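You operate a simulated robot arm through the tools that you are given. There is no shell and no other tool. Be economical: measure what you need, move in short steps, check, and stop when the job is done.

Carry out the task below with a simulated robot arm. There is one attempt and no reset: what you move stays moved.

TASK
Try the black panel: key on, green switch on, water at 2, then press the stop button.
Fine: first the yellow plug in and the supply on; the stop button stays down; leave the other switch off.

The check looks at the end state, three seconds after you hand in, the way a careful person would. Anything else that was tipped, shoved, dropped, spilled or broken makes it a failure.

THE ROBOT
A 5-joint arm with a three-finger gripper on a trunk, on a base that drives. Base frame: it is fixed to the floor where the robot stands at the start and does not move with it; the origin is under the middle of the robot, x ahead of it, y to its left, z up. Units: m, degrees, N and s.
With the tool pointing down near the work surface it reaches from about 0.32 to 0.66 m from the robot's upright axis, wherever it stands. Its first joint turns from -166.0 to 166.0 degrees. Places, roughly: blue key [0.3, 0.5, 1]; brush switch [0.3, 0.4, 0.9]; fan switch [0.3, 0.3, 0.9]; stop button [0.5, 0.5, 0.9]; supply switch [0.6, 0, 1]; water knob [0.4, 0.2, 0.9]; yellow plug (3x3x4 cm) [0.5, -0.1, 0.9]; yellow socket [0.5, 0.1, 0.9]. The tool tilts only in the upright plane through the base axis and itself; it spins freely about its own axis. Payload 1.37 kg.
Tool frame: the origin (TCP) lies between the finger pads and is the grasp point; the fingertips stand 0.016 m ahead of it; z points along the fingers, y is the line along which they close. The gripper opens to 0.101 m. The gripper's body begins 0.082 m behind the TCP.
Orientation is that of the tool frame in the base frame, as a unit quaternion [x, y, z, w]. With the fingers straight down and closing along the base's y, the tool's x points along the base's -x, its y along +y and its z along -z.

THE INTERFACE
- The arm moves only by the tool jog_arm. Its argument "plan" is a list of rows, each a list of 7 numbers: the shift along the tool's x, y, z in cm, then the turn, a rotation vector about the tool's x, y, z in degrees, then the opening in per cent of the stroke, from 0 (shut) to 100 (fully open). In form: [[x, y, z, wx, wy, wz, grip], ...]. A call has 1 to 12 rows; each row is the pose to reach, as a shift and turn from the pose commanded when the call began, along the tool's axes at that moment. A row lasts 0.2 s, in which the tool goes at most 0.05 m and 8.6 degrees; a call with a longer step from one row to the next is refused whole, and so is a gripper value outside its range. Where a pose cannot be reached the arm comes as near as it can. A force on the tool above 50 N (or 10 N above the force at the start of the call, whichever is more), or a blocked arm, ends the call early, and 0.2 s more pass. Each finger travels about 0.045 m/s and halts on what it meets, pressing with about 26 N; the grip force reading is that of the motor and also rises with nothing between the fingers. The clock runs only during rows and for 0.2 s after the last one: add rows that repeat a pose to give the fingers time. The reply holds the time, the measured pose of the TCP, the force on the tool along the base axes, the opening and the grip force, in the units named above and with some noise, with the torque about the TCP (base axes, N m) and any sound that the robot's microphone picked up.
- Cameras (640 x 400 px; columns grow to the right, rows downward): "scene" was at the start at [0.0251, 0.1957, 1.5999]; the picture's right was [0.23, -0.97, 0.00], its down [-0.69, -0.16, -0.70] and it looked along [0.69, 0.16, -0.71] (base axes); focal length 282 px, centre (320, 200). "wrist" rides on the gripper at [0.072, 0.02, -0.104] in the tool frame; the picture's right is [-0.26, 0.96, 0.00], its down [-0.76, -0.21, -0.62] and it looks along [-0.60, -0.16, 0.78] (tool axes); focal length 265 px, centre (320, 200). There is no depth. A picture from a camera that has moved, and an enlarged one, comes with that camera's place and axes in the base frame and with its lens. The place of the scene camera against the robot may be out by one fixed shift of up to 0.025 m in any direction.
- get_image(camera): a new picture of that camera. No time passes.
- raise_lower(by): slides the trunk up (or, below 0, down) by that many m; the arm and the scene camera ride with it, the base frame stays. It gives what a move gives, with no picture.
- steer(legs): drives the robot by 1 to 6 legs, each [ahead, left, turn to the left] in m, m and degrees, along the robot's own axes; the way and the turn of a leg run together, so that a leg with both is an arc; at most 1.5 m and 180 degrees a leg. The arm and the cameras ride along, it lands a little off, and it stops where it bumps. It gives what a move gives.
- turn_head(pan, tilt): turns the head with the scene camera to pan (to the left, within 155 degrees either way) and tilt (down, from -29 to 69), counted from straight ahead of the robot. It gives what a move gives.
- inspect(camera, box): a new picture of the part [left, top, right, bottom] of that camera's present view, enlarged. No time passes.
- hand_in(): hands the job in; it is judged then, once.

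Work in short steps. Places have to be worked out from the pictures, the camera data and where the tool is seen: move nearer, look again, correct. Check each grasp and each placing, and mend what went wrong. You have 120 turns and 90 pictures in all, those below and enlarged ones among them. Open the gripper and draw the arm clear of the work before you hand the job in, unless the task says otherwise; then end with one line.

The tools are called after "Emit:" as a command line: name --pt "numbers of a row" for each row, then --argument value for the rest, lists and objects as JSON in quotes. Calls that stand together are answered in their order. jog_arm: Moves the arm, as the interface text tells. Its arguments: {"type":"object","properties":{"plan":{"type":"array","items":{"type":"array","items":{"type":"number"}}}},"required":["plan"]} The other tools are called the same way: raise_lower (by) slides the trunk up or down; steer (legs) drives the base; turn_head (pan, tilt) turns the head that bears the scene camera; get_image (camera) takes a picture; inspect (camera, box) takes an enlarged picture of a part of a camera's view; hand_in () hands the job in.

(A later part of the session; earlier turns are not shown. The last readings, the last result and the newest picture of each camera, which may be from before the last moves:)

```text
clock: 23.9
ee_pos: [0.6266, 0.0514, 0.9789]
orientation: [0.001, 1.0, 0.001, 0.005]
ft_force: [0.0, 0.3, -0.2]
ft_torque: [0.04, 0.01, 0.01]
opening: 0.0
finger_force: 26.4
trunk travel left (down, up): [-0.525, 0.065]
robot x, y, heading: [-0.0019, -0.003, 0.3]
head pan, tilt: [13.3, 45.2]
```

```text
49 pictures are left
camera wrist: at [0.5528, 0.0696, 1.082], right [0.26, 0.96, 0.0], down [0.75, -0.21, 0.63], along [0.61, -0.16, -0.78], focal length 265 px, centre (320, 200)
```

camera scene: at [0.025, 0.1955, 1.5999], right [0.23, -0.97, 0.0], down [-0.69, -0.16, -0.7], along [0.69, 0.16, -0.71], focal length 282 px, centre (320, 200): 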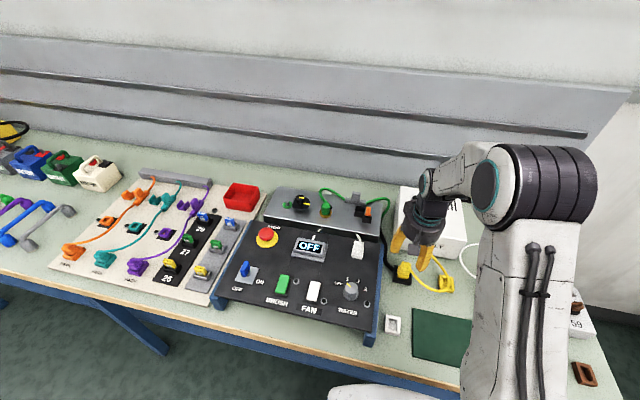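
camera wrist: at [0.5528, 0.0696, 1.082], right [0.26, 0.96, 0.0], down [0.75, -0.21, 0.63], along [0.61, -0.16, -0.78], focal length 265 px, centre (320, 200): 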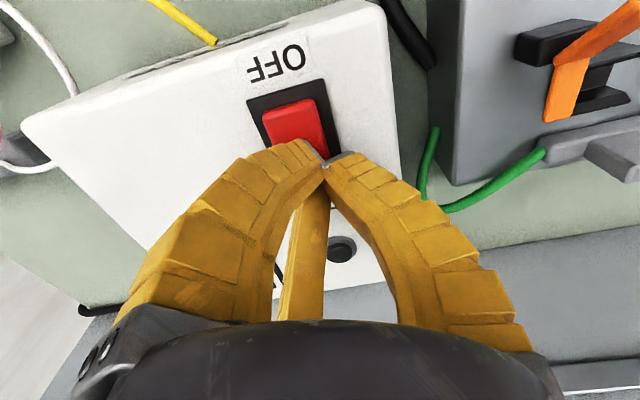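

No contact yet with the tips at z≈0.963. I zoom to see where the tip lies relative to the rocker.

Emit:
inspect --camera "wrist" --box '[230, 70, 390, 210]'

Emit:
inspect --camera "scene" --box '[400, 180, 460, 240]'

```text
2.86 times, centred on (310, 140) of wrist
camera zoom: at [0.5528, 0.0696, 1.082], right [0.26, 0.96, 0.0], down [0.75, -0.21, 0.63], along [0.61, -0.16, -0.78], focal length 758 px, centre (349, 371)
```

zoom: 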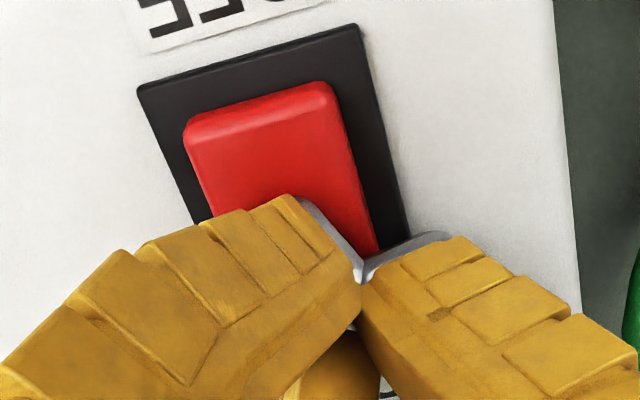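

```text
6.67 times, centred on (430, 210) of scene
camera zoom: at [0.025, 0.1954, 1.5999], right [0.23, -0.97, 0.0], down [-0.69, -0.16, -0.7], along [0.69, 0.16, -0.71], focal length 1882 px, centre (-413, 133)
```

zoom: 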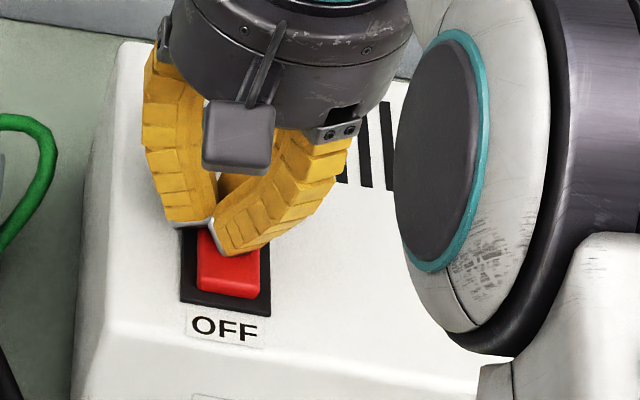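

The tip is near the +y edge of the rocker, whose centre is y≈0.044. I shift 6 mm to -y and press deeper in small steps.

Emit:
jog_arm --pt "0 -0.6 -0.3 0 0 0 0" --pt "0 -0.6 0 0 0 0 0" --pt "0 -0.6 0.4 0 0 0 0" --pt "0 -0.6 0.8 0 0 0 0" --pt "0 -0.6 1.2 0 0 0 0" --pt "0 -0.6 1.2 0 0 0 0"

Emit:
inspect --camera "wrist" --box '[230, 70, 390, 210]'

```text
clock: 25.4
ee_pos: [0.6256, 0.0446, 0.9759]
orientation: [-0.001, 1.0, 0.001, 0.013]
ft_force: [1.4, 6.4, 39.9]
ft_torque: [0.11, 0.42, 0.02]
opening: 0.0061
finger_force: 28.5
trunk travel left (down, up): [-0.525, 0.065]
robot x, y, heading: [-0.0007, -0.0009, -0.1]
head pan, tilt: [13.3, 45.2]
```

```text
2.86 times, centred on (310, 140) of wrist
camera zoom: at [0.5505, 0.0632, 1.0771], right [0.26, 0.96, 0.01], down [0.74, -0.21, 0.64], along [0.62, -0.16, -0.77], focal length 758 px, centre (349, 371)
```

zoom: 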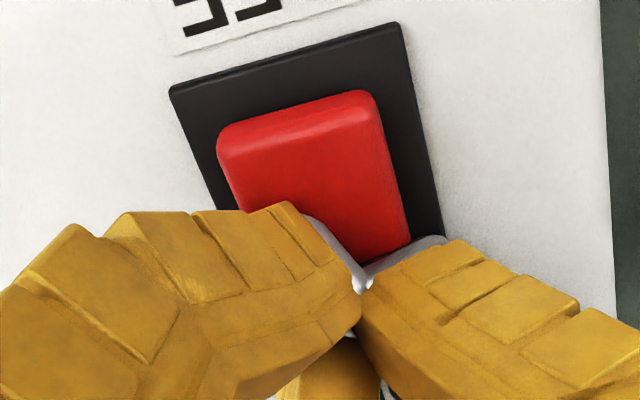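

The near end of the rocker has risen, so it appears flipped to ON. I lift off and check the rocker and the panel display.

Emit:
jog_arm --pt "0 0 -3 0 0 0 0" --pt "2 0 -7 0 0 0 0" --pt "5 0 -10 0 0 0 0" --pt "9 0 -12 0 0 0 0" --pt "9 0 -12 0 0 0 0"

Emit:
get_image --camera "scene"

Emit:
get_image --camera "wrist"

```text
clock: 26.6
ee_pos: [0.536, 0.0425, 1.0848]
orientation: [-0.001, 1.0, 0.0, 0.005]
ft_force: [-0.3, 0.6, 0.1]
ft_torque: [0.01, -0.01, 0.03]
opening: 0.0002
finger_force: 28.2
trunk travel left (down, up): [-0.525, 0.065]
robot x, y, heading: [0.0004, 0.0009, -0.2]
head pan, tilt: [13.3, 45.2]
```

```text
45 pictures are left
camera scene: at [0.0254, 0.1955, 1.5999], right [0.23, -0.97, 0.0], down [-0.69, -0.16, -0.7], along [0.69, 0.16, -0.71], focal length 282 px, centre (320, 200)
```

scene: 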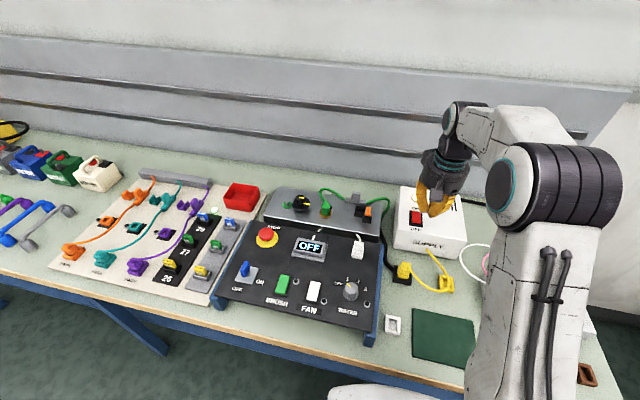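

```text
44 pictures are left
camera wrist: at [0.4618, 0.0608, 1.1877], right [0.26, 0.96, 0.0], down [0.75, -0.21, 0.63], along [0.61, -0.16, -0.78], focal length 265 px, centre (320, 200)
```

wrist: 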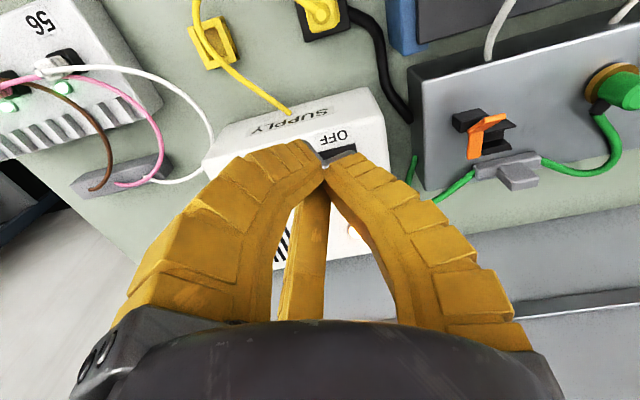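

Lamps on the neighbouring box and the supply glow, so the supply is on; the display still says OFF because the key is off. I move over the black panel for wrist views.

Emit:
jog_arm --pt "2 4 -1 0 0 0 0" --pt "4 8 -2 0 0 0 0" --pt "6 12 -4 0 0 0 0" --pt "9 16 -5 0 0 0 0" --pt "11 20 -6 0 0 0 0" --pt "13 24 -6 0 0 0 0" --pt "15 28 -6 0 0 0 0" --pt "15 28 -6 0 0 0 0"

Emit:
get_image --camera "wrist"

Emit:
inspect --camera "scene" --box '[210, 210, 390, 350]'

```text
refused: row 4 steps farther than a row can; nothing moved
```

```text
43 pictures are left
camera wrist: at [0.4618, 0.0608, 1.1877], right [0.26, 0.96, 0.0], down [0.75, -0.21, 0.63], along [0.61, -0.16, -0.78], focal length 265 px, centre (320, 200)
```

wrist: 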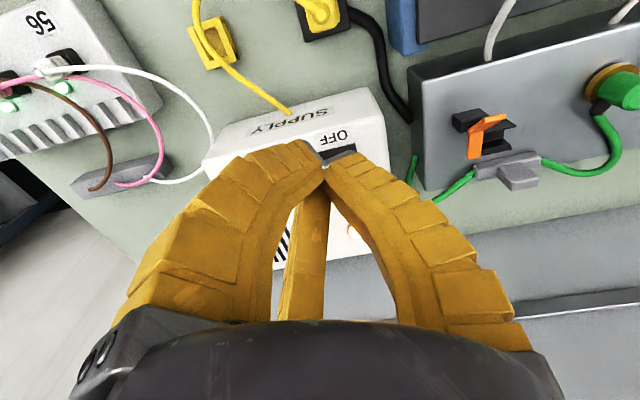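

```text
2.86 times, centred on (300, 280) of scene
camera zoom: at [0.0254, 0.1955, 1.5999], right [0.23, -0.97, 0.0], down [-0.69, -0.16, -0.7], along [0.69, 0.16, -0.71], focal length 807 px, centre (377, -29)
```

zoom: 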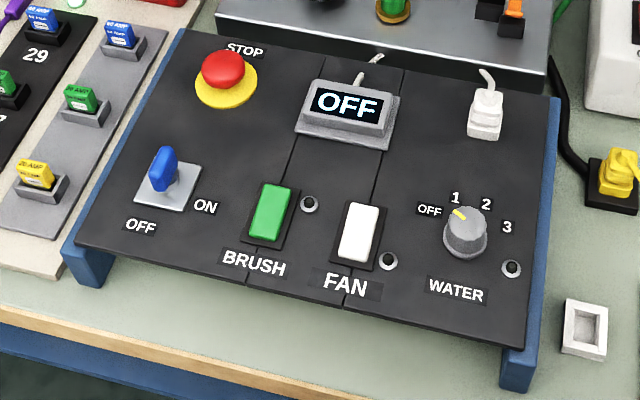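

One step was slightly too long; I resend with even steps.

Emit:
jog_arm --pt "1.8 3.5 -0.8 0 0 0 0" --pt "3.6 7 -1.6 0 0 0 0" --pt "5.4 10.5 -2.4 0 0 0 0" --pt "7.2 14 -3.2 0 0 0 0" --pt "9 17.5 -4 0 0 0 0" --pt "10.8 21 -4.8 0 0 0 0" --pt "12.6 24.5 -5.6 0 0 0 0" --pt "14.4 28 -6 0 0 0 0" --pt "14.4 28 -6 0 0 0 0"

Emit:
get_image --camera "wrist"

```text
clock: 28.6
ee_pos: [0.3911, 0.3222, 1.1425]
orientation: [0.0, 1.0, 0.003, 0.003]
ft_force: [0.4, 0.1, -0.6]
ft_torque: [-0.01, 0.02, 0.01]
opening: 0.0001
finger_force: 27.8
trunk travel left (down, up): [-0.525, 0.065]
robot x, y, heading: [0.0011, 0.0008, 0.1]
head pan, tilt: [13.3, 45.2]
```

```text
41 pictures are left
camera wrist: at [0.3175, 0.34, 1.2454], right [0.26, 0.96, 0.01], down [0.75, -0.21, 0.62], along [0.6, -0.16, -0.78], focal length 265 px, centre (320, 200)
```

wrist: 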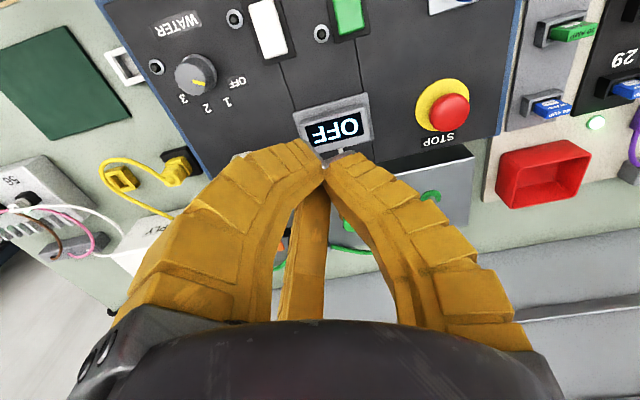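

The key lies nearer the robot; I move back and left to bring the near row of controls into view.

Emit:
jog_arm --pt "3 2 0 0 0 0 0" --pt "6 4 0 0 0 0 0" --pt "9 6 0 0 0 0 0" --pt "12 8 0 0 0 0 0" --pt "12 8 0 0 0 0 0"

Emit:
get_image --camera "wrist"

```text
clock: 29.8
ee_pos: [0.2726, 0.4015, 1.1416]
orientation: [0.0, 1.0, 0.003, 0.002]
ft_force: [0.5, -0.5, 0.2]
ft_torque: [-0.02, 0.01, 0.01]
opening: 0.0002
finger_force: 28.1
trunk travel left (down, up): [-0.525, 0.065]
robot x, y, heading: [0.0015, -0.004, 0.2]
head pan, tilt: [13.3, 45.2]
```

```text
40 pictures are left
camera wrist: at [0.1983, 0.4191, 1.2459], right [0.26, 0.96, 0.01], down [0.75, -0.21, 0.62], along [0.6, -0.16, -0.78], focal length 265 px, centre (320, 200)
```

wrist: 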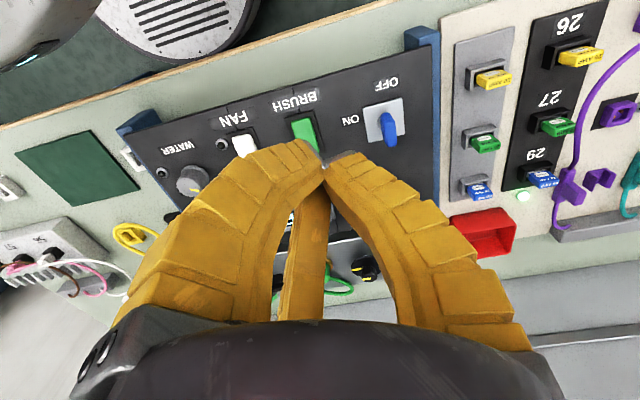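

I zoom in on the key and the switches from here.

Emit:
inspect --camera "wrist" --box '[330, 60, 450, 180]'

Emit:
inspect --camera "scene" --box '[225, 250, 295, 310]'

```text
3.33 times, centred on (390, 120) of wrist
camera zoom: at [0.1983, 0.4191, 1.2459], right [0.26, 0.96, 0.01], down [0.75, -0.21, 0.62], along [0.6, -0.16, -0.78], focal length 885 px, centre (87, 467)
```

zoom: 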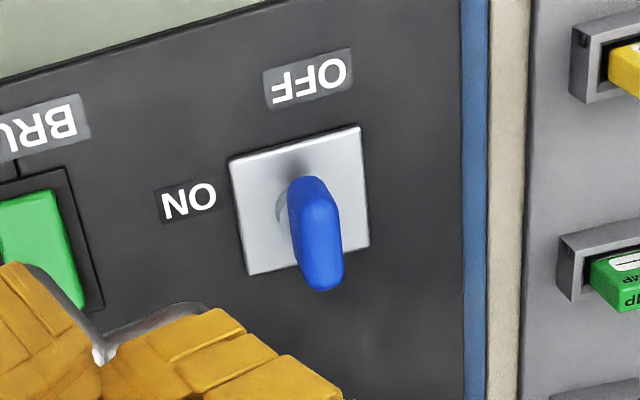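

```text
6.67 times, centred on (260, 280) of scene
camera zoom: at [0.0251, 0.1954, 1.5999], right [0.23, -0.97, 0.0], down [-0.69, -0.16, -0.7], along [0.69, 0.16, -0.71], focal length 1882 px, centre (720, -333)
```

zoom: 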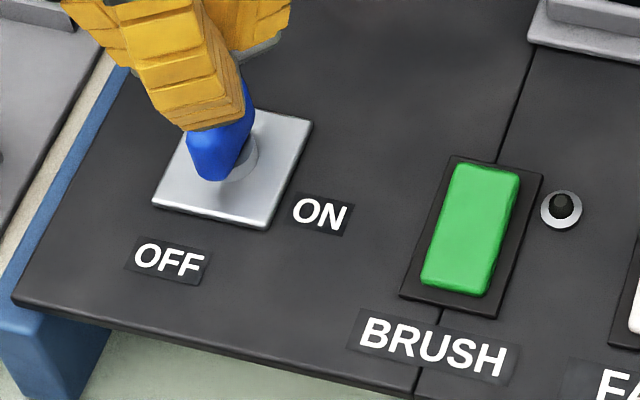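

The key blade lies along x (toward OFF); ON is on the -y side, so it must turn a quarter turn anticlockwise seen from above. I lower for a closer second view to fix its place.

Emit:
jog_arm --pt "0 2 3 0 0 0 20" --pt "-1 4 6 0 0 0 40" --pt "-2 5 8 0 0 0 60" --pt "-2 5 8 0 0 0 60" --pt "-2 5 8 0 0 0 60"

Emit:
inspect --camera "wrist" --box '[200, 0, 440, 200]'

```text
clock: 30.9
ee_pos: [0.2924, 0.453, 1.0642]
orientation: [0.001, 1.0, 0.003, 0.002]
ft_force: [0.0, 0.2, -1.2]
ft_torque: [-0.01, 0.01, 0.0]
opening: 0.0639
finger_force: 2.7
trunk travel left (down, up): [-0.525, 0.065]
robot x, y, heading: [0.0012, -0.0022, -0.0]
head pan, tilt: [13.3, 45.2]
```

```text
2.00 times, centred on (320, 100) of wrist
camera zoom: at [0.2192, 0.4705, 1.168], right [0.26, 0.96, 0.01], down [0.75, -0.21, 0.62], along [0.6, -0.16, -0.78], focal length 531 px, centre (320, 400)
```

zoom: 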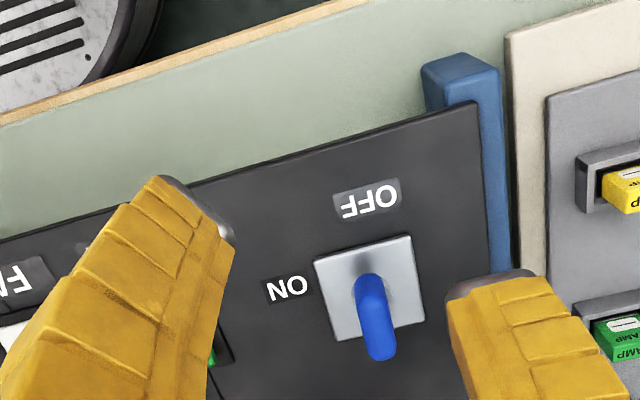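

The two views give the key plate centred at (0.345, 0.464) with its surface at z≈0.925 and the blade top at about 0.965. I move above it and lower to just over the blade.

Emit:
jog_arm --pt "-2 0.5 0 0 0 0 60" --pt "-4 1 1 0 0 0 50" --pt "-5.2 1 3 0 0 0 50" --pt "-5.2 1 6 0 0 0 50" --pt "-5.2 1 6 0 0 0 50"

Emit:
get_image --camera "wrist"

```text
clock: 32.1
ee_pos: [0.345, 0.4639, 1.0068]
orientation: [-0.001, 1.0, 0.002, 0.002]
ft_force: [0.1, 0.1, 0.9]
ft_torque: [-0.03, 0.0, 0.0]
opening: 0.0542
finger_force: 2.9
trunk travel left (down, up): [-0.525, 0.065]
robot x, y, heading: [-0.0004, 0.0007, 0.1]
head pan, tilt: [13.3, 45.2]
```

```text
36 pictures are left
camera wrist: at [0.2714, 0.4814, 1.1099], right [0.26, 0.96, 0.01], down [0.75, -0.21, 0.62], along [0.6, -0.16, -0.78], focal length 265 px, centre (320, 200)
```

wrist: 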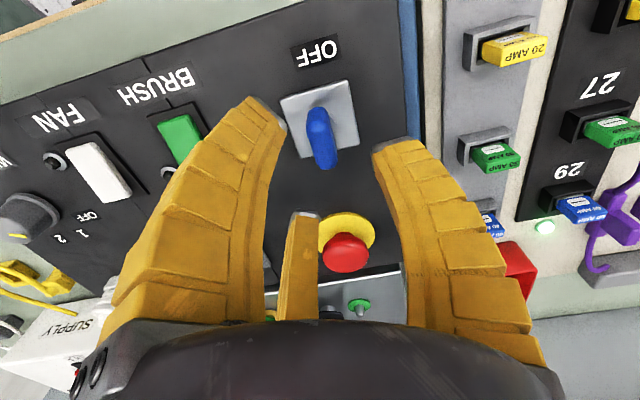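

The blade is centred between the fingers at y≈0.4645. I descend to z≈0.953 and close on it.

Emit:
jog_arm --pt "0 0 2 0 0 0 50" --pt "0 0 4 0 0 0 50" --pt "0 0 5.3 0 0 0 45" --pt "0 0 5.3 0 0 0 30" --pt "0 0 5.3 0 0 0 15" --pt "0 0 5.3 0 0 0 5" --pt "0 0 5.3 0 0 0 5" --pt "0 0 5.3 0 0 0 5"

Emit:
get_image --camera "wrist"

```text
clock: 34.0
ee_pos: [0.344, 0.4596, 0.9522]
orientation: [0.0, 1.0, 0.001, 0.001]
ft_force: [-0.2, -17.0, 0.7]
ft_torque: [0.01, 0.07, 0.03]
opening: 0.0179
finger_force: 28.3
trunk travel left (down, up): [-0.525, 0.065]
robot x, y, heading: [0.001, 0.0005, 0.0]
head pan, tilt: [13.3, 45.2]
```

```text
35 pictures are left
camera wrist: at [0.2718, 0.4784, 1.0558], right [0.27, 0.96, 0.0], down [0.76, -0.21, 0.62], along [0.6, -0.16, -0.78], focal length 265 px, centre (320, 200)
```

wrist: 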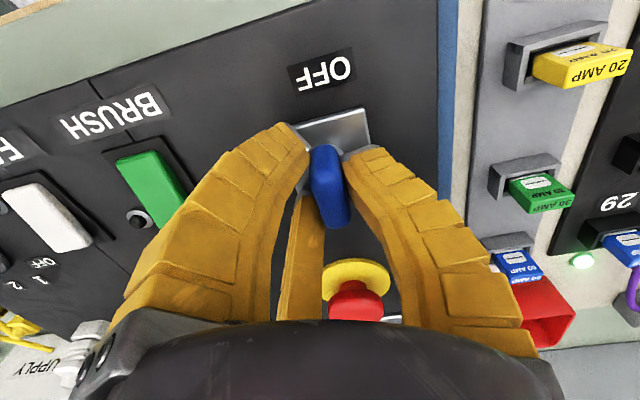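

Gripped at 18 mm with 17 N sideways toward -y, so the key axis is about 5 mm less in y. I relieve that and start turning anticlockwise (negative about tool z) by 48°.

Emit:
jog_arm --pt "0 -0.4 0 0 0 0 5" --pt "0 -0.4 0 0 0 -8 5" --pt "0 -0.4 0 0 0 -16 5" --pt "0 -0.4 0 0 0 -24 5" --pt "0 -0.4 0 0 0 -32 5" --pt "0 -0.4 0 0 0 -40 5" --pt "0 -0.4 0 0 0 -48 5" --pt "0 -0.4 0 0 0 -48 5"

Emit:
inspect --camera "scene" --box '[210, 210, 390, 350]'

```text
clock: 35.8
ee_pos: [0.352, 0.4671, 0.9517]
orientation: [-0.407, 0.913, 0.009, 0.011]
ft_force: [38.8, 21.2, 9.5]
ft_torque: [0.15, -0.09, -0.65]
opening: 0.014
finger_force: 27.8
trunk travel left (down, up): [-0.525, 0.065]
robot x, y, heading: [-0.0004, 0.0003, 0.4]
head pan, tilt: [13.3, 45.2]
```

```text
2.86 times, centred on (300, 280) of scene
camera zoom: at [0.0307, 0.1982, 1.5996], right [0.23, -0.97, 0.0], down [-0.69, -0.16, -0.7], along [0.68, 0.16, -0.71], focal length 807 px, centre (377, -29)
```

zoom: 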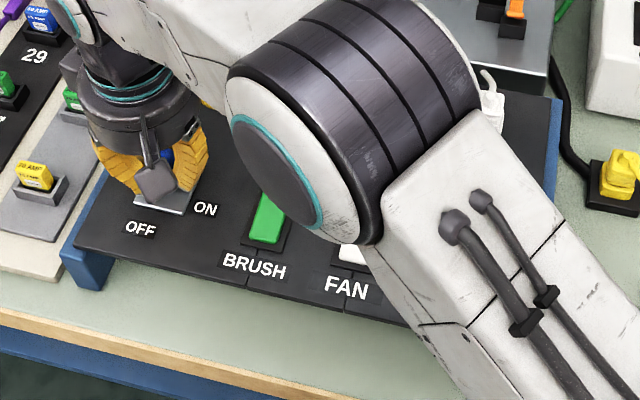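

The tool is pulled toward +x,+y, consistent with the key axis lying ~8 mm further in +y than the grip point. I shift the commanded pose along that pull and read again.

Emit:
jog_arm --pt "-0.5 -0.1 0 0 0 0 5" --pt "-0.9 -0.2 0 0 0 0 5" --pt "-0.9 -0.2 0 0 0 0 5"

```text
clock: 36.5
ee_pos: [0.3514, 0.4681, 0.9506]
orientation: [-0.409, 0.913, 0.003, 0.006]
ft_force: [8.7, 10.5, 15.5]
ft_torque: [0.28, 0.14, -0.27]
opening: 0.0146
finger_force: 27.7
trunk travel left (down, up): [-0.525, 0.065]
robot x, y, heading: [-0.0003, 0.0025, -0.0]
head pan, tilt: [13.3, 45.2]
```

The force dropped while the tool stayed put, so the estimate is right. I continue the turn by another 40°.

Emit:
jog_arm --pt "-0.3 0 -0.2 0 0 -8 5" --pt "-0.3 0 -0.2 0 0 -16 5" --pt "-0.3 0 -0.2 0 0 -24 5" --pt "-0.3 0 -0.2 0 0 -32 5" --pt "-0.3 0 -0.2 0 0 -40 5" --pt "-0.3 0 -0.2 0 0 -42 5" --pt "-0.3 0 -0.2 0 0 -42 5"

Emit:
inspect --camera "scene" --box '[210, 210, 390, 350]'

Emit:
get_image --camera "wrist"

```text
clock: 38.0
ee_pos: [0.3632, 0.4812, 0.9547]
orientation: [-0.704, 0.71, 0.007, 0.022]
ft_force: [24.3, 19.1, -3.8]
ft_torque: [-0.33, -0.22, -0.16]
opening: 0.0061
finger_force: 27.8
trunk travel left (down, up): [-0.525, 0.065]
robot x, y, heading: [0.0041, -0.0001, -0.3]
head pan, tilt: [13.3, 45.2]
stopped in row 6: the force on the tool passed its limit at 52 N (the readings are from after the stop); the commanded pose is now the measured one
```

```text
2.86 times, centred on (300, 280) of scene
camera zoom: at [0.0313, 0.1998, 1.5991], right [0.23, -0.97, 0.0], down [-0.69, -0.16, -0.7], along [0.68, 0.16, -0.71], focal length 807 px, centre (377, -29)
```

zoom: 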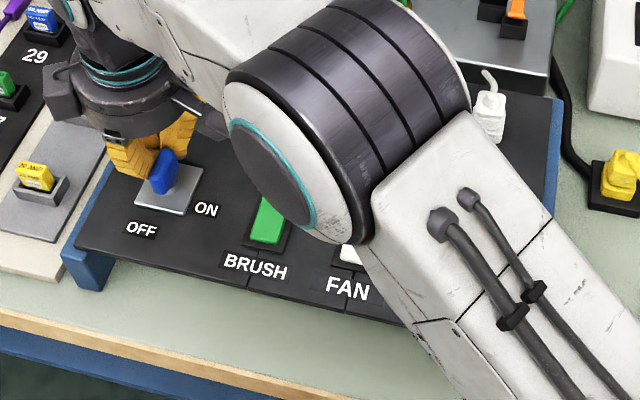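

```text
32 pictures are left
camera wrist: at [0.3401, 0.4031, 1.0553], right [-0.96, 0.27, -0.01], down [0.2, 0.73, 0.66], along [0.19, 0.63, -0.75], focal length 265 px, centre (320, 200)
```

wrist: 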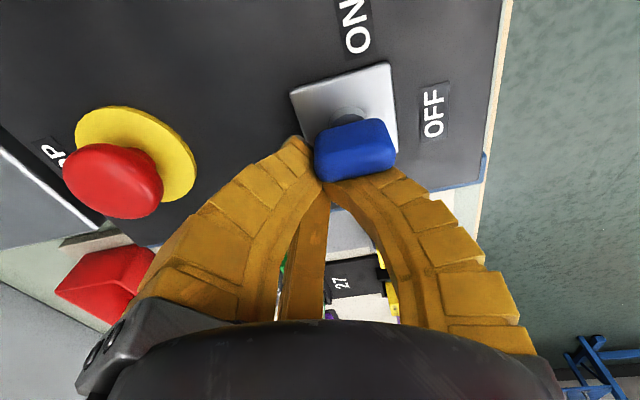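

The fingers slipped off and the key is still (or again) along x. I open, rise and look at the key more closely.

Emit:
jog_arm --pt "0 0 -1 0 0 0 10" --pt "0 0 -4 0 0 0 30" --pt "0 0 -7 0 0 0 50" --pt "0 0 -7 0 0 0 50" --pt "0 0 -7 0 0 0 50"

Emit:
inspect --camera "wrist" --box '[260, 60, 420, 200]'

Emit:
inspect --camera "scene" --box '[230, 250, 280, 300]'

```text
clock: 39.1
ee_pos: [0.3541, 0.4718, 1.0262]
orientation: [-0.705, 0.709, 0.005, 0.016]
ft_force: [0.4, 0.1, -0.2]
ft_torque: [-0.02, -0.01, -0.03]
opening: 0.0543
finger_force: 3.2
trunk travel left (down, up): [-0.525, 0.065]
robot x, y, heading: [-0.0015, 0.0026, 0.1]
head pan, tilt: [13.3, 45.2]
```

```text
2.86 times, centred on (340, 130) of wrist
camera zoom: at [0.3313, 0.3955, 1.1255], right [-0.96, 0.27, -0.01], down [0.2, 0.74, 0.65], along [0.18, 0.62, -0.76], focal length 758 px, centre (263, 400)
```

zoom: 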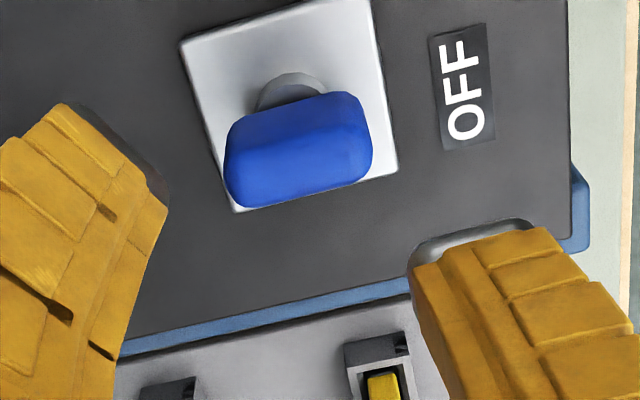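

```text
8.00 times, centred on (255, 275) of scene
camera zoom: at [0.0251, 0.1964, 1.5999], right [0.23, -0.97, 0.0], down [-0.69, -0.16, -0.7], along [0.69, 0.16, -0.71], focal length 2259 px, centre (840, -400)
```

zoom: 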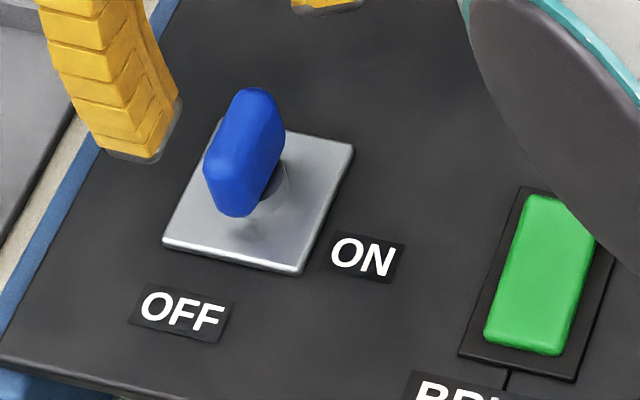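

The key axis is at (0.344, 0.4645), and the gripper closes about 4 mm to its +y side of the TCP. I turn the hand back to level, zero yaw, centred at (0.344, 0.460).

Emit:
jog_arm --pt "0.2 0.2 0 0.05 0.2 8.2 50" --pt "0.4 0.3 0 0.1 0.4 16.4 50" --pt "0.6 0.5 0 0.2 0.6 24.6 50" --pt "0.8 0.7 0 0.25 0.8 32.8 50" --pt "1 0.9 0 0.3 1 41 50" --pt "1.15 1 0 0.35 1.2 49.2 50" --pt "1.15 1 0 0.4 1.3 57.4 50" --pt "1.15 1 0 0.45 1.5 65.6 50" --pt "1.15 1 0 0.5 1.7 73.8 50" --pt "1.15 1 0 0.6 1.9 82 50" --pt "1.15 1 0 0.6 2 89.7 50" --pt "1.15 1 0 0.6 2 89.7 50"

Emit:
inspect --camera "wrist" --box '[240, 60, 400, 200]'

```text
clock: 41.8
ee_pos: [0.3458, 0.4617, 1.0242]
orientation: [0.002, 1.0, 0.001, 0.0]
ft_force: [-0.3, 0.5, -0.4]
ft_torque: [0.01, 0.01, -0.02]
opening: 0.0544
finger_force: 2.8
trunk travel left (down, up): [-0.525, 0.065]
robot x, y, heading: [-0.0015, -0.0027, 0.1]
head pan, tilt: [13.3, 45.2]
```

```text
2.86 times, centred on (320, 130) of wrist
camera zoom: at [0.2721, 0.4805, 1.128], right [0.27, 0.96, 0.0], down [0.76, -0.21, 0.62], along [0.6, -0.16, -0.78], focal length 758 px, centre (320, 400)
```

zoom: 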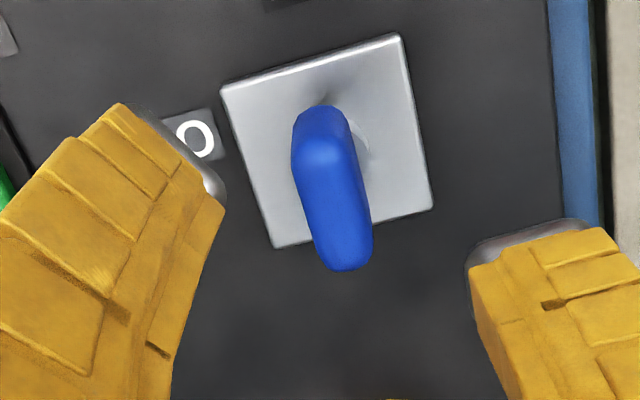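

The hand is level and yaw is zero. I descend and grip again, then read the side force.

Emit:
jog_arm --pt "0.1 -0.1 2 0 0 0 50" --pt "0.1 -0.1 4 0 0 0 50" --pt "0.1 -0.1 7 0 0 0 45" --pt "0.1 -0.1 7 0 0 0 30" --pt "0.1 -0.1 7 0 0 0 15" --pt "0.1 -0.1 7 0 0 0 0" --pt "0.1 -0.1 7 0 0 0 0" --pt "0.1 -0.1 7 0 0 0 0"

Emit:
inspect --camera "wrist" --box '[240, 90, 400, 230]'

```text
clock: 43.5
ee_pos: [0.3453, 0.4598, 0.9539]
orientation: [0.001, 1.0, 0.001, 0.001]
ft_force: [1.3, -4.6, 2.6]
ft_torque: [0.11, -0.02, 0.0]
opening: 0.0195
finger_force: 28.1
trunk travel left (down, up): [-0.525, 0.065]
robot x, y, heading: [-0.0017, -0.0016, 0.2]
head pan, tilt: [13.3, 45.2]
```

```text
2.86 times, centred on (320, 160) of wrist
camera zoom: at [0.2714, 0.4786, 1.0566], right [0.27, 0.96, 0.0], down [0.76, -0.21, 0.62], along [0.6, -0.16, -0.78], focal length 758 px, centre (320, 314)
```

zoom: 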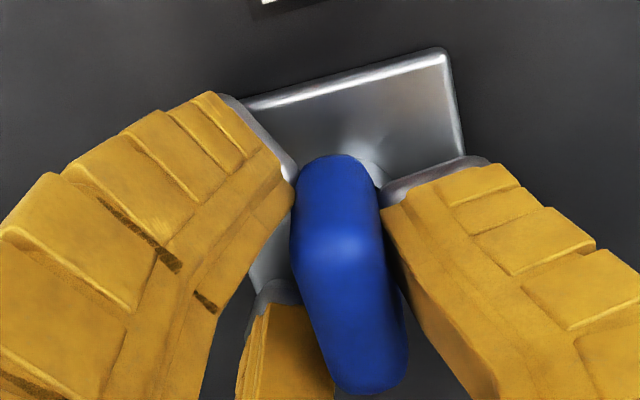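

Now the grip is centred, with only 5 N sideways. I turn by 24° while compensating the grip offset, then check whether the key follows.

Emit:
jog_arm --pt "-0.06 0 0 0 0 -8 0" --pt "-0.12 0.02 0 0 0 -16 0" --pt "-0.18 0.04 0 0 0 -24 0" --pt "-0.18 0.04 0 0 0 -24 0"

Emit:
inspect --camera "wrist" --box '[240, 90, 400, 230]'

```text
clock: 44.5
ee_pos: [0.3524, 0.4636, 0.9555]
orientation: [-0.207, 0.978, 0.006, 0.004]
ft_force: [30.6, 3.6, 5.2]
ft_torque: [0.26, -0.08, -0.04]
opening: 0.0126
finger_force: 27.6
trunk travel left (down, up): [-0.525, 0.065]
robot x, y, heading: [0.0017, 0.0027, -0.2]
head pan, tilt: [13.3, 45.2]
```

```text
2.86 times, centred on (320, 160) of wrist
camera zoom: at [0.2768, 0.45, 1.0583], right [-0.15, 0.99, 0.01], down [0.77, 0.11, 0.63], along [0.62, 0.1, -0.78], focal length 758 px, centre (320, 314)
```

zoom: 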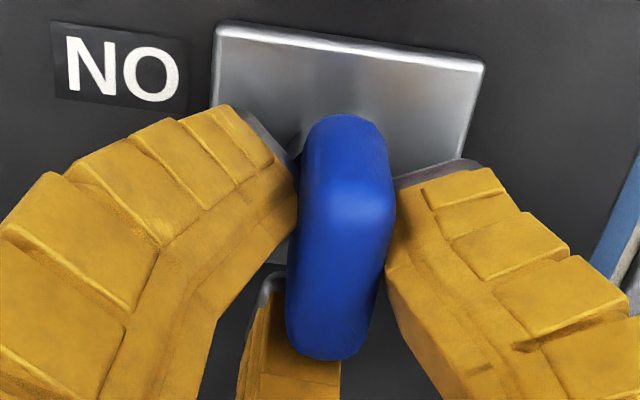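

The key did not follow; it turns in the picture relative to the hand, and after the first try it had ended a little clockwise. So the anticlockwise stop is at OFF and ON must be reached clockwise (far end toward ON). I open, turn the hand back and regrip aligned with the blade.

Emit:
jog_arm --pt "0.2 0 0 0 0 0 20" --pt "0.2 0 0 0 0 0 35" --pt "0.2 0 0 0 0 8 40" --pt "0.2 0 0 0 0 16 40" --pt "0.2 0 0 0 0 24 40" --pt "0.2 0 0 0 0 29 40" --pt "0.2 0 0 0 0 29 20" --pt "0.2 0 0 0 0 29 0" --pt "0.2 0 0 0 0 29 0" --pt "0.2 0 0 0 0 29 0" --pt "0.2 0 0 0 0 29 0"

Emit:
inspect --camera "wrist" --box '[240, 90, 400, 230]'

```text
clock: 47.0
ee_pos: [0.3444, 0.4596, 0.9558]
orientation: [0.045, 0.999, 0.001, 0.0]
ft_force: [5.5, -0.3, 4.5]
ft_torque: [0.12, -0.08, 0.0]
opening: 0.0188
finger_force: 27.8
trunk travel left (down, up): [-0.525, 0.065]
robot x, y, heading: [0.0004, 0.0035, -0.2]
head pan, tilt: [13.3, 45.2]
```

```text
2.86 times, centred on (320, 160) of wrist
camera zoom: at [0.2737, 0.4846, 1.0583], right [0.35, 0.94, 0.0], down [0.73, -0.28, 0.62], along [0.58, -0.21, -0.78], focal length 758 px, centre (320, 314)
```

zoom: 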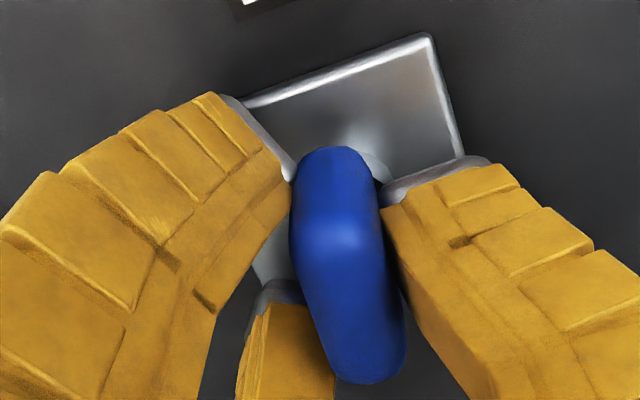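

The blade keeps its place in the hand at this new yaw. I now turn clockwise by 40° and check that the key follows.

Emit:
jog_arm --pt "0.06 0 0 0 0 8 0" --pt "0.12 0.02 0 0 0 16 0" --pt "0.18 0.04 0 0 0 24 0" --pt "0.24 0.07 0 0 0 32 0" --pt "0.29 0.1 0 0 0 40 0" --pt "0.29 0.1 0 0 0 40 0"

Emit:
inspect --camera "wrist" --box '[240, 90, 400, 230]'

```text
clock: 48.4
ee_pos: [0.3421, 0.4617, 0.9557]
orientation: [0.383, 0.924, 0.001, 0.0]
ft_force: [-0.6, -0.3, -0.3]
ft_torque: [0.08, -0.09, 0.01]
opening: 0.0183
finger_force: 27.8
trunk travel left (down, up): [-0.525, 0.065]
robot x, y, heading: [0.001, 0.0004, -0.1]
head pan, tilt: [13.3, 45.2]
```

```text
2.86 times, centred on (320, 160) of wrist
camera zoom: at [0.3037, 0.5251, 1.0586], right [0.87, 0.49, 0.0], down [0.39, -0.68, 0.62], along [0.31, -0.54, -0.78], focal length 758 px, centre (320, 314)
```

zoom: 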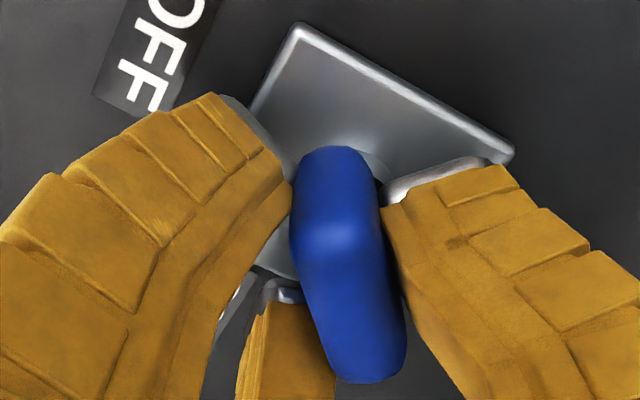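

The key turns smoothly with the hand. I continue another 45°.

Emit:
jog_arm --pt "0.06 0 0 0 0 8 0" --pt "0.12 0.02 0 0 0 16 0" --pt "0.18 0.04 0 0 0 24 0" --pt "0.24 0.07 0 0 0 32 0" --pt "0.29 0.1 0 0 0 40 0" --pt "0.32 0.13 0 0 0 46 0" --pt "0.32 0.13 0 0 0 46 0"

Emit:
inspect --camera "wrist" --box '[240, 90, 400, 230]'

Emit:
get_image --camera "scene"

```text
clock: 50.0
ee_pos: [0.3409, 0.4717, 0.9564]
orientation: [0.714, 0.7, 0.006, 0.0]
ft_force: [-4.5, 31.0, 5.4]
ft_torque: [0.02, 0.09, 0.22]
opening: 0.0113
finger_force: 27.7
trunk travel left (down, up): [-0.525, 0.065]
robot x, y, heading: [-0.0009, -0.0014, -0.1]
head pan, tilt: [13.3, 45.2]
```

```text
2.86 times, centred on (320, 160) of wrist
camera zoom: at [0.36, 0.541, 1.0601], right [0.96, -0.28, 0.01], down [-0.23, -0.76, 0.61], along [-0.17, -0.59, -0.79], focal length 758 px, centre (320, 314)
```

zoom: 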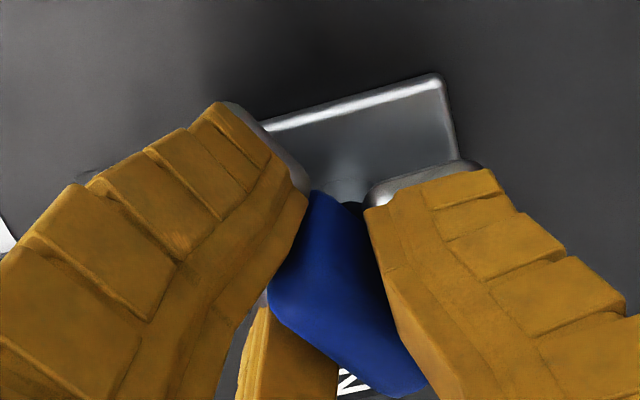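

```text
23 pictures are left
camera scene: at [0.0239, 0.2012, 1.5994], right [0.23, -0.97, 0.0], down [-0.69, -0.17, -0.7], along [0.69, 0.16, -0.71], focal length 282 px, centre (320, 200)
```

scene: 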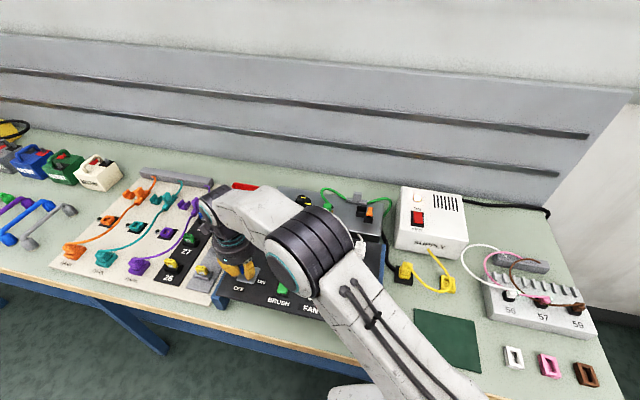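

The key stopped following near the end (31 N), so it has reached its other stop. I release, rise, and check the display.

Emit:
jog_arm --pt "0 0 0 0 0 0 20" --pt "0 0 0 0 0 0 40" --pt "0 0 0 0 0 0 50" --pt "0 0 -4 0 0 0 50" --pt "0 0 -8 0 0 0 40" --pt "0 0 -12 0 0 0 20" --pt "0 0 -16 0 0 0 0" --pt "3 3 -16 0 0 0 0" --pt "6 6 -16 0 0 0 0" --pt "8 8 -16 0 0 0 0" --pt "8 8 -16 0 0 0 0"

Emit:
inspect --camera "scene" --box '[210, 210, 390, 350]'

```text
clock: 52.4
ee_pos: [0.3711, 0.4775, 1.0999]
orientation: [0.714, 0.7, 0.001, 0.0]
ft_force: [0.1, -0.3, -0.5]
ft_torque: [-0.02, 0.02, 0.03]
opening: 0.0
finger_force: 26.0
out of reach, approached as far as the arm can: row 8, 9, 10, 11
trunk travel left (down, up): [-0.525, 0.065]
robot x, y, heading: [-0.0009, 0.0015, 0.1]
head pan, tilt: [13.3, 45.2]
```

```text
2.86 times, centred on (300, 280) of scene
camera zoom: at [0.0253, 0.1964, 1.5999], right [0.23, -0.97, 0.0], down [-0.69, -0.16, -0.7], along [0.69, 0.16, -0.71], focal length 807 px, centre (377, -29)
```

zoom: 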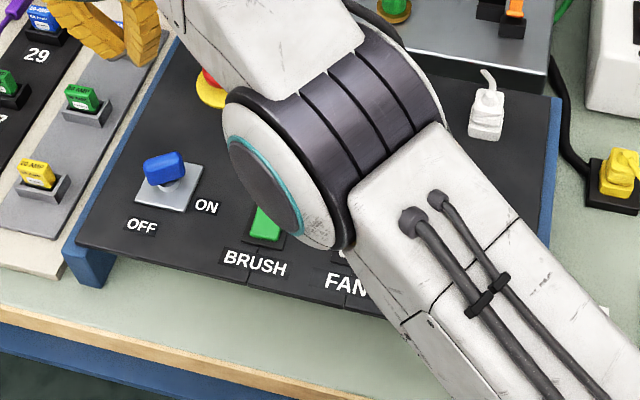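

The key now lies across the plate, toward ON. I turn the hand back to zero yaw and move toward the brush switch for a look.

Emit:
jog_arm --pt "-1.5 -1.2 0 0 0 -8.3 0" --pt "-3 -2.4 0 0 0 -16.6 0" --pt "-4.5 -3.6 0 0 0 -24.9 0" --pt "-6 -4.8 0 0 0 -33.2 0" --pt "-7.5 -6 0 0 0 -41.5 0" --pt "-9 -7.2 0 0 0 -49.8 0" --pt "-10.5 -8.4 0 0 0 -58.1 0" --pt "-12 -9.6 0 0 0 -66.4 0" --pt "-13.5 -10.8 0 0 0 -74.7 0" --pt "-15 -12 0 0 0 -83 0" --pt "-16.5 -13.2 0 0 0 -91.1 0" --pt "-16.5 -13.2 0 0 0 -91.1 0"

Emit:
get_image --camera "wrist"

```text
clock: 55.0
ee_pos: [0.2336, 0.3191, 1.0954]
orientation: [-0.001, 1.0, 0.0, 0.001]
ft_force: [0.6, -0.1, -0.2]
ft_torque: [0.01, 0.0, 0.03]
opening: 0.0
finger_force: 26.5
trunk travel left (down, up): [-0.525, 0.065]
robot x, y, heading: [-0.0011, -0.0053, 0.3]
head pan, tilt: [13.3, 45.2]
```

```text
21 pictures are left
camera wrist: at [0.1596, 0.3372, 1.198], right [0.26, 0.97, 0.0], down [0.76, -0.21, 0.62], along [0.6, -0.16, -0.78], focal length 265 px, centre (320, 200)
```

wrist: 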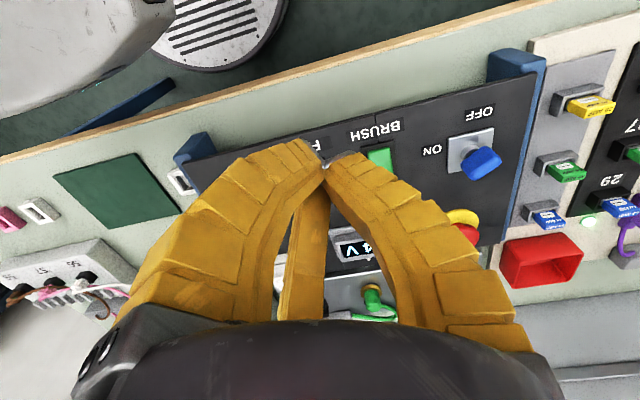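

The display now reads a voltage, so plug, supply and key all work. I move forward past the switches so that they are seen unobstructed.

Emit:
jog_arm --pt "-3.5 1 0 0 0 0 0" --pt "-7 2 0 0 0 0 0" --pt "-10.5 3 0 0 0 0 0" --pt "-13.6 4 1 0 0 0 0" --pt "-13.6 4 1 0 0 0 0"

Emit:
get_image --camera "wrist"

```text
clock: 56.1
ee_pos: [0.3694, 0.357, 1.0829]
orientation: [-0.001, 1.0, 0.001, 0.0]
ft_force: [0.5, -0.1, 0.0]
ft_torque: [-0.02, -0.01, 0.01]
opening: 0.0001
finger_force: 25.9
trunk travel left (down, up): [-0.525, 0.065]
robot x, y, heading: [-0.0018, -0.0006, -0.2]
head pan, tilt: [13.3, 45.2]
```

```text
20 pictures are left
camera wrist: at [0.2973, 0.3766, 1.1869], right [0.26, 0.96, 0.0], down [0.76, -0.21, 0.62], along [0.6, -0.16, -0.78], focal length 265 px, centre (320, 200)
```

wrist: 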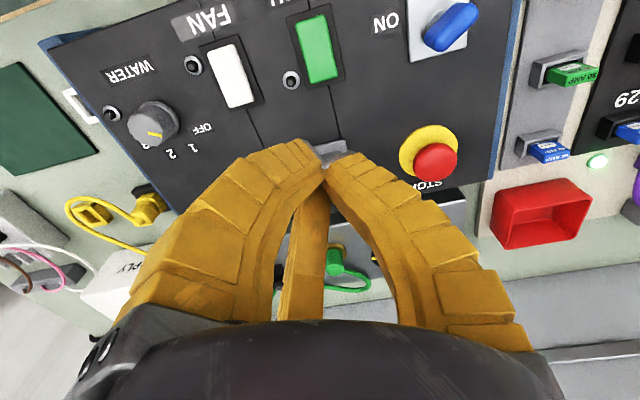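

I take one enlargement covering knob, fan and brush switches.

Emit:
inspect --camera "wrist" --box '[90, 0, 350, 170]'

```text
2.35 times, centred on (220, 85) of wrist
camera zoom: at [0.2973, 0.3766, 1.1869], right [0.26, 0.96, 0.0], down [0.76, -0.21, 0.62], along [0.6, -0.16, -0.78], focal length 624 px, centre (555, 471)
```

zoom: 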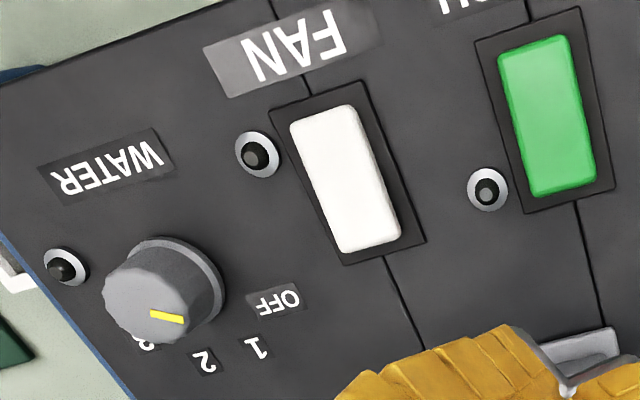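

The knob axis is at about (0.353, 0.195) with its pointer at OFF, and the dial steps are ~40° each. The green rocker is centred at (0.337, 0.365), so I press its far half as with the supply.

Emit:
jog_arm --pt "1.6 0.5 3 0 0 0 0" --pt "1.6 0.5 7 0 0 0 0" --pt "1.6 0.5 10.5 0 0 0 0" --pt "1.6 0.5 12 0 0 0 0" --pt "1.6 0.5 12.7 0 0 0 0" --pt "1.6 0.5 13.3 0 0 0 0" --pt "1.6 0.5 13.7 0 0 0 0" --pt "1.6 0.5 13.7 0 0 0 0"

Emit:
get_image --camera "wrist"

```text
clock: 58.0
ee_pos: [0.3524, 0.3623, 0.9496]
orientation: [0.0, 1.0, 0.003, 0.001]
ft_force: [2.8, 0.2, 4.9]
ft_torque: [-0.01, 0.05, 0.03]
opening: 0.0
finger_force: 26.0
trunk travel left (down, up): [-0.525, 0.065]
robot x, y, heading: [-0.0049, -0.0002, -0.3]
head pan, tilt: [13.3, 45.2]
```

```text
18 pictures are left
camera wrist: at [0.2791, 0.3803, 1.0514], right [0.26, 0.96, 0.0], down [0.75, -0.21, 0.62], along [0.6, -0.16, -0.78], focal length 265 px, centre (320, 200)
```

wrist: 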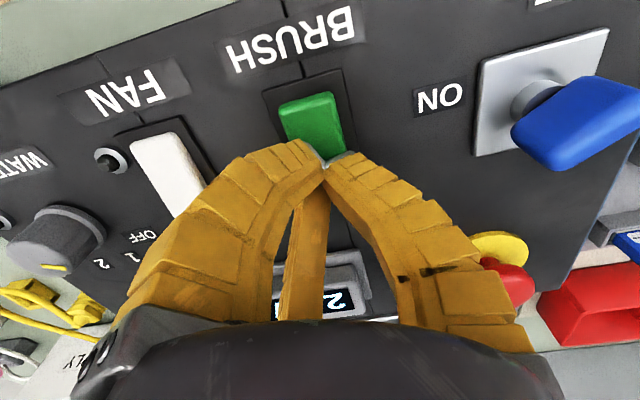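

Light contact (5 N) on the far half of the green rocker. I press 8 mm further.

Emit:
jog_arm --pt "0 0 0.3 0 0 0 0" --pt "0 0 0.6 0 0 0 0" --pt "0 0 0.9 0 0 0 0" --pt "0 0 1.1 0 0 0 0"

Emit:
inspect --camera "wrist" --box '[80, 60, 360, 220]'

```text
clock: 59.0
ee_pos: [0.3526, 0.3629, 0.9447]
orientation: [0.0, 1.0, 0.006, 0.005]
ft_force: [4.4, -0.4, 48.9]
ft_torque: [0.1, 0.53, 0.23]
opening: 0.0061
finger_force: 27.7
trunk travel left (down, up): [-0.525, 0.065]
robot x, y, heading: [-0.0001, 0.0023, -0.1]
head pan, tilt: [13.3, 45.2]
```

```text
2.29 times, centred on (220, 140) of wrist
camera zoom: at [0.2788, 0.3794, 1.0468], right [0.26, 0.96, 0.02], down [0.75, -0.22, 0.63], along [0.61, -0.15, -0.78], focal length 607 px, centre (549, 337)
```

zoom: 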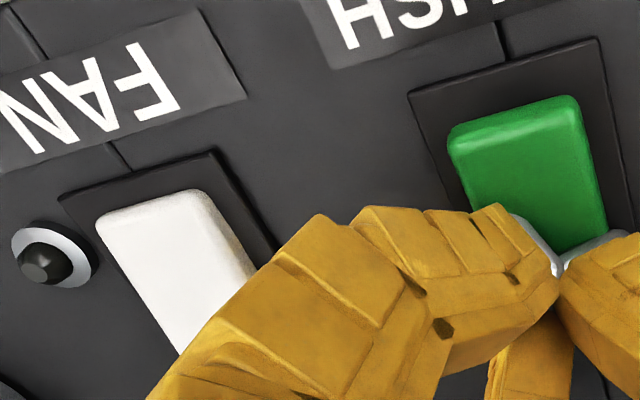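

The green rocker's near end has risen while the white one stays flat, so brush is on. I lift and move across to hover over the water knob with open fingers.

Emit:
jog_arm --pt "0 0 -4 0 0 0 0" --pt "0 0 -8.5 0 0 0 0" --pt "0 -2.5 -12 0 0 0 20" --pt "0 -7 -12 0 0 0 40" --pt "0 -11 -12 0 0 0 60" --pt "0 -15 -12 0 0 0 60" --pt "0 -17.1 -11 0 0 0 60" --pt "0 -17.1 -8 0 0 0 60" --pt "0 -17.1 -8 0 0 0 60"

Emit:
get_image --camera "wrist"

```text
clock: 61.0
ee_pos: [0.3503, 0.1922, 1.0177]
orientation: [-0.001, 1.0, 0.0, 0.001]
ft_force: [1.1, 0.1, 0.2]
ft_torque: [0.03, 0.01, -0.01]
opening: 0.064
finger_force: 2.7
trunk travel left (down, up): [-0.525, 0.065]
robot x, y, heading: [0.004, -0.0019, 0.0]
head pan, tilt: [13.3, 45.2]
```

```text
16 pictures are left
camera wrist: at [0.2773, 0.2104, 1.1206], right [0.26, 0.96, 0.0], down [0.75, -0.21, 0.62], along [0.6, -0.16, -0.78], focal length 265 px, centre (320, 200)
```

wrist: 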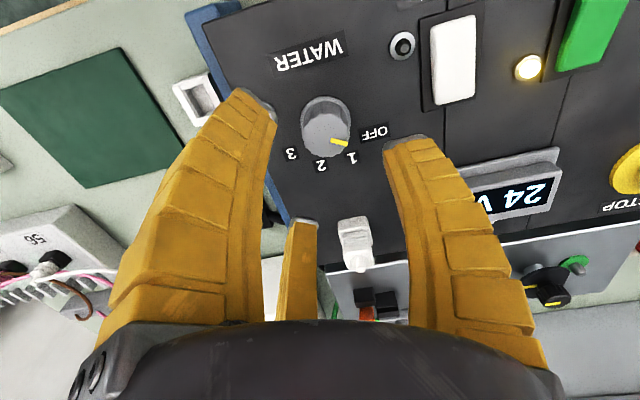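

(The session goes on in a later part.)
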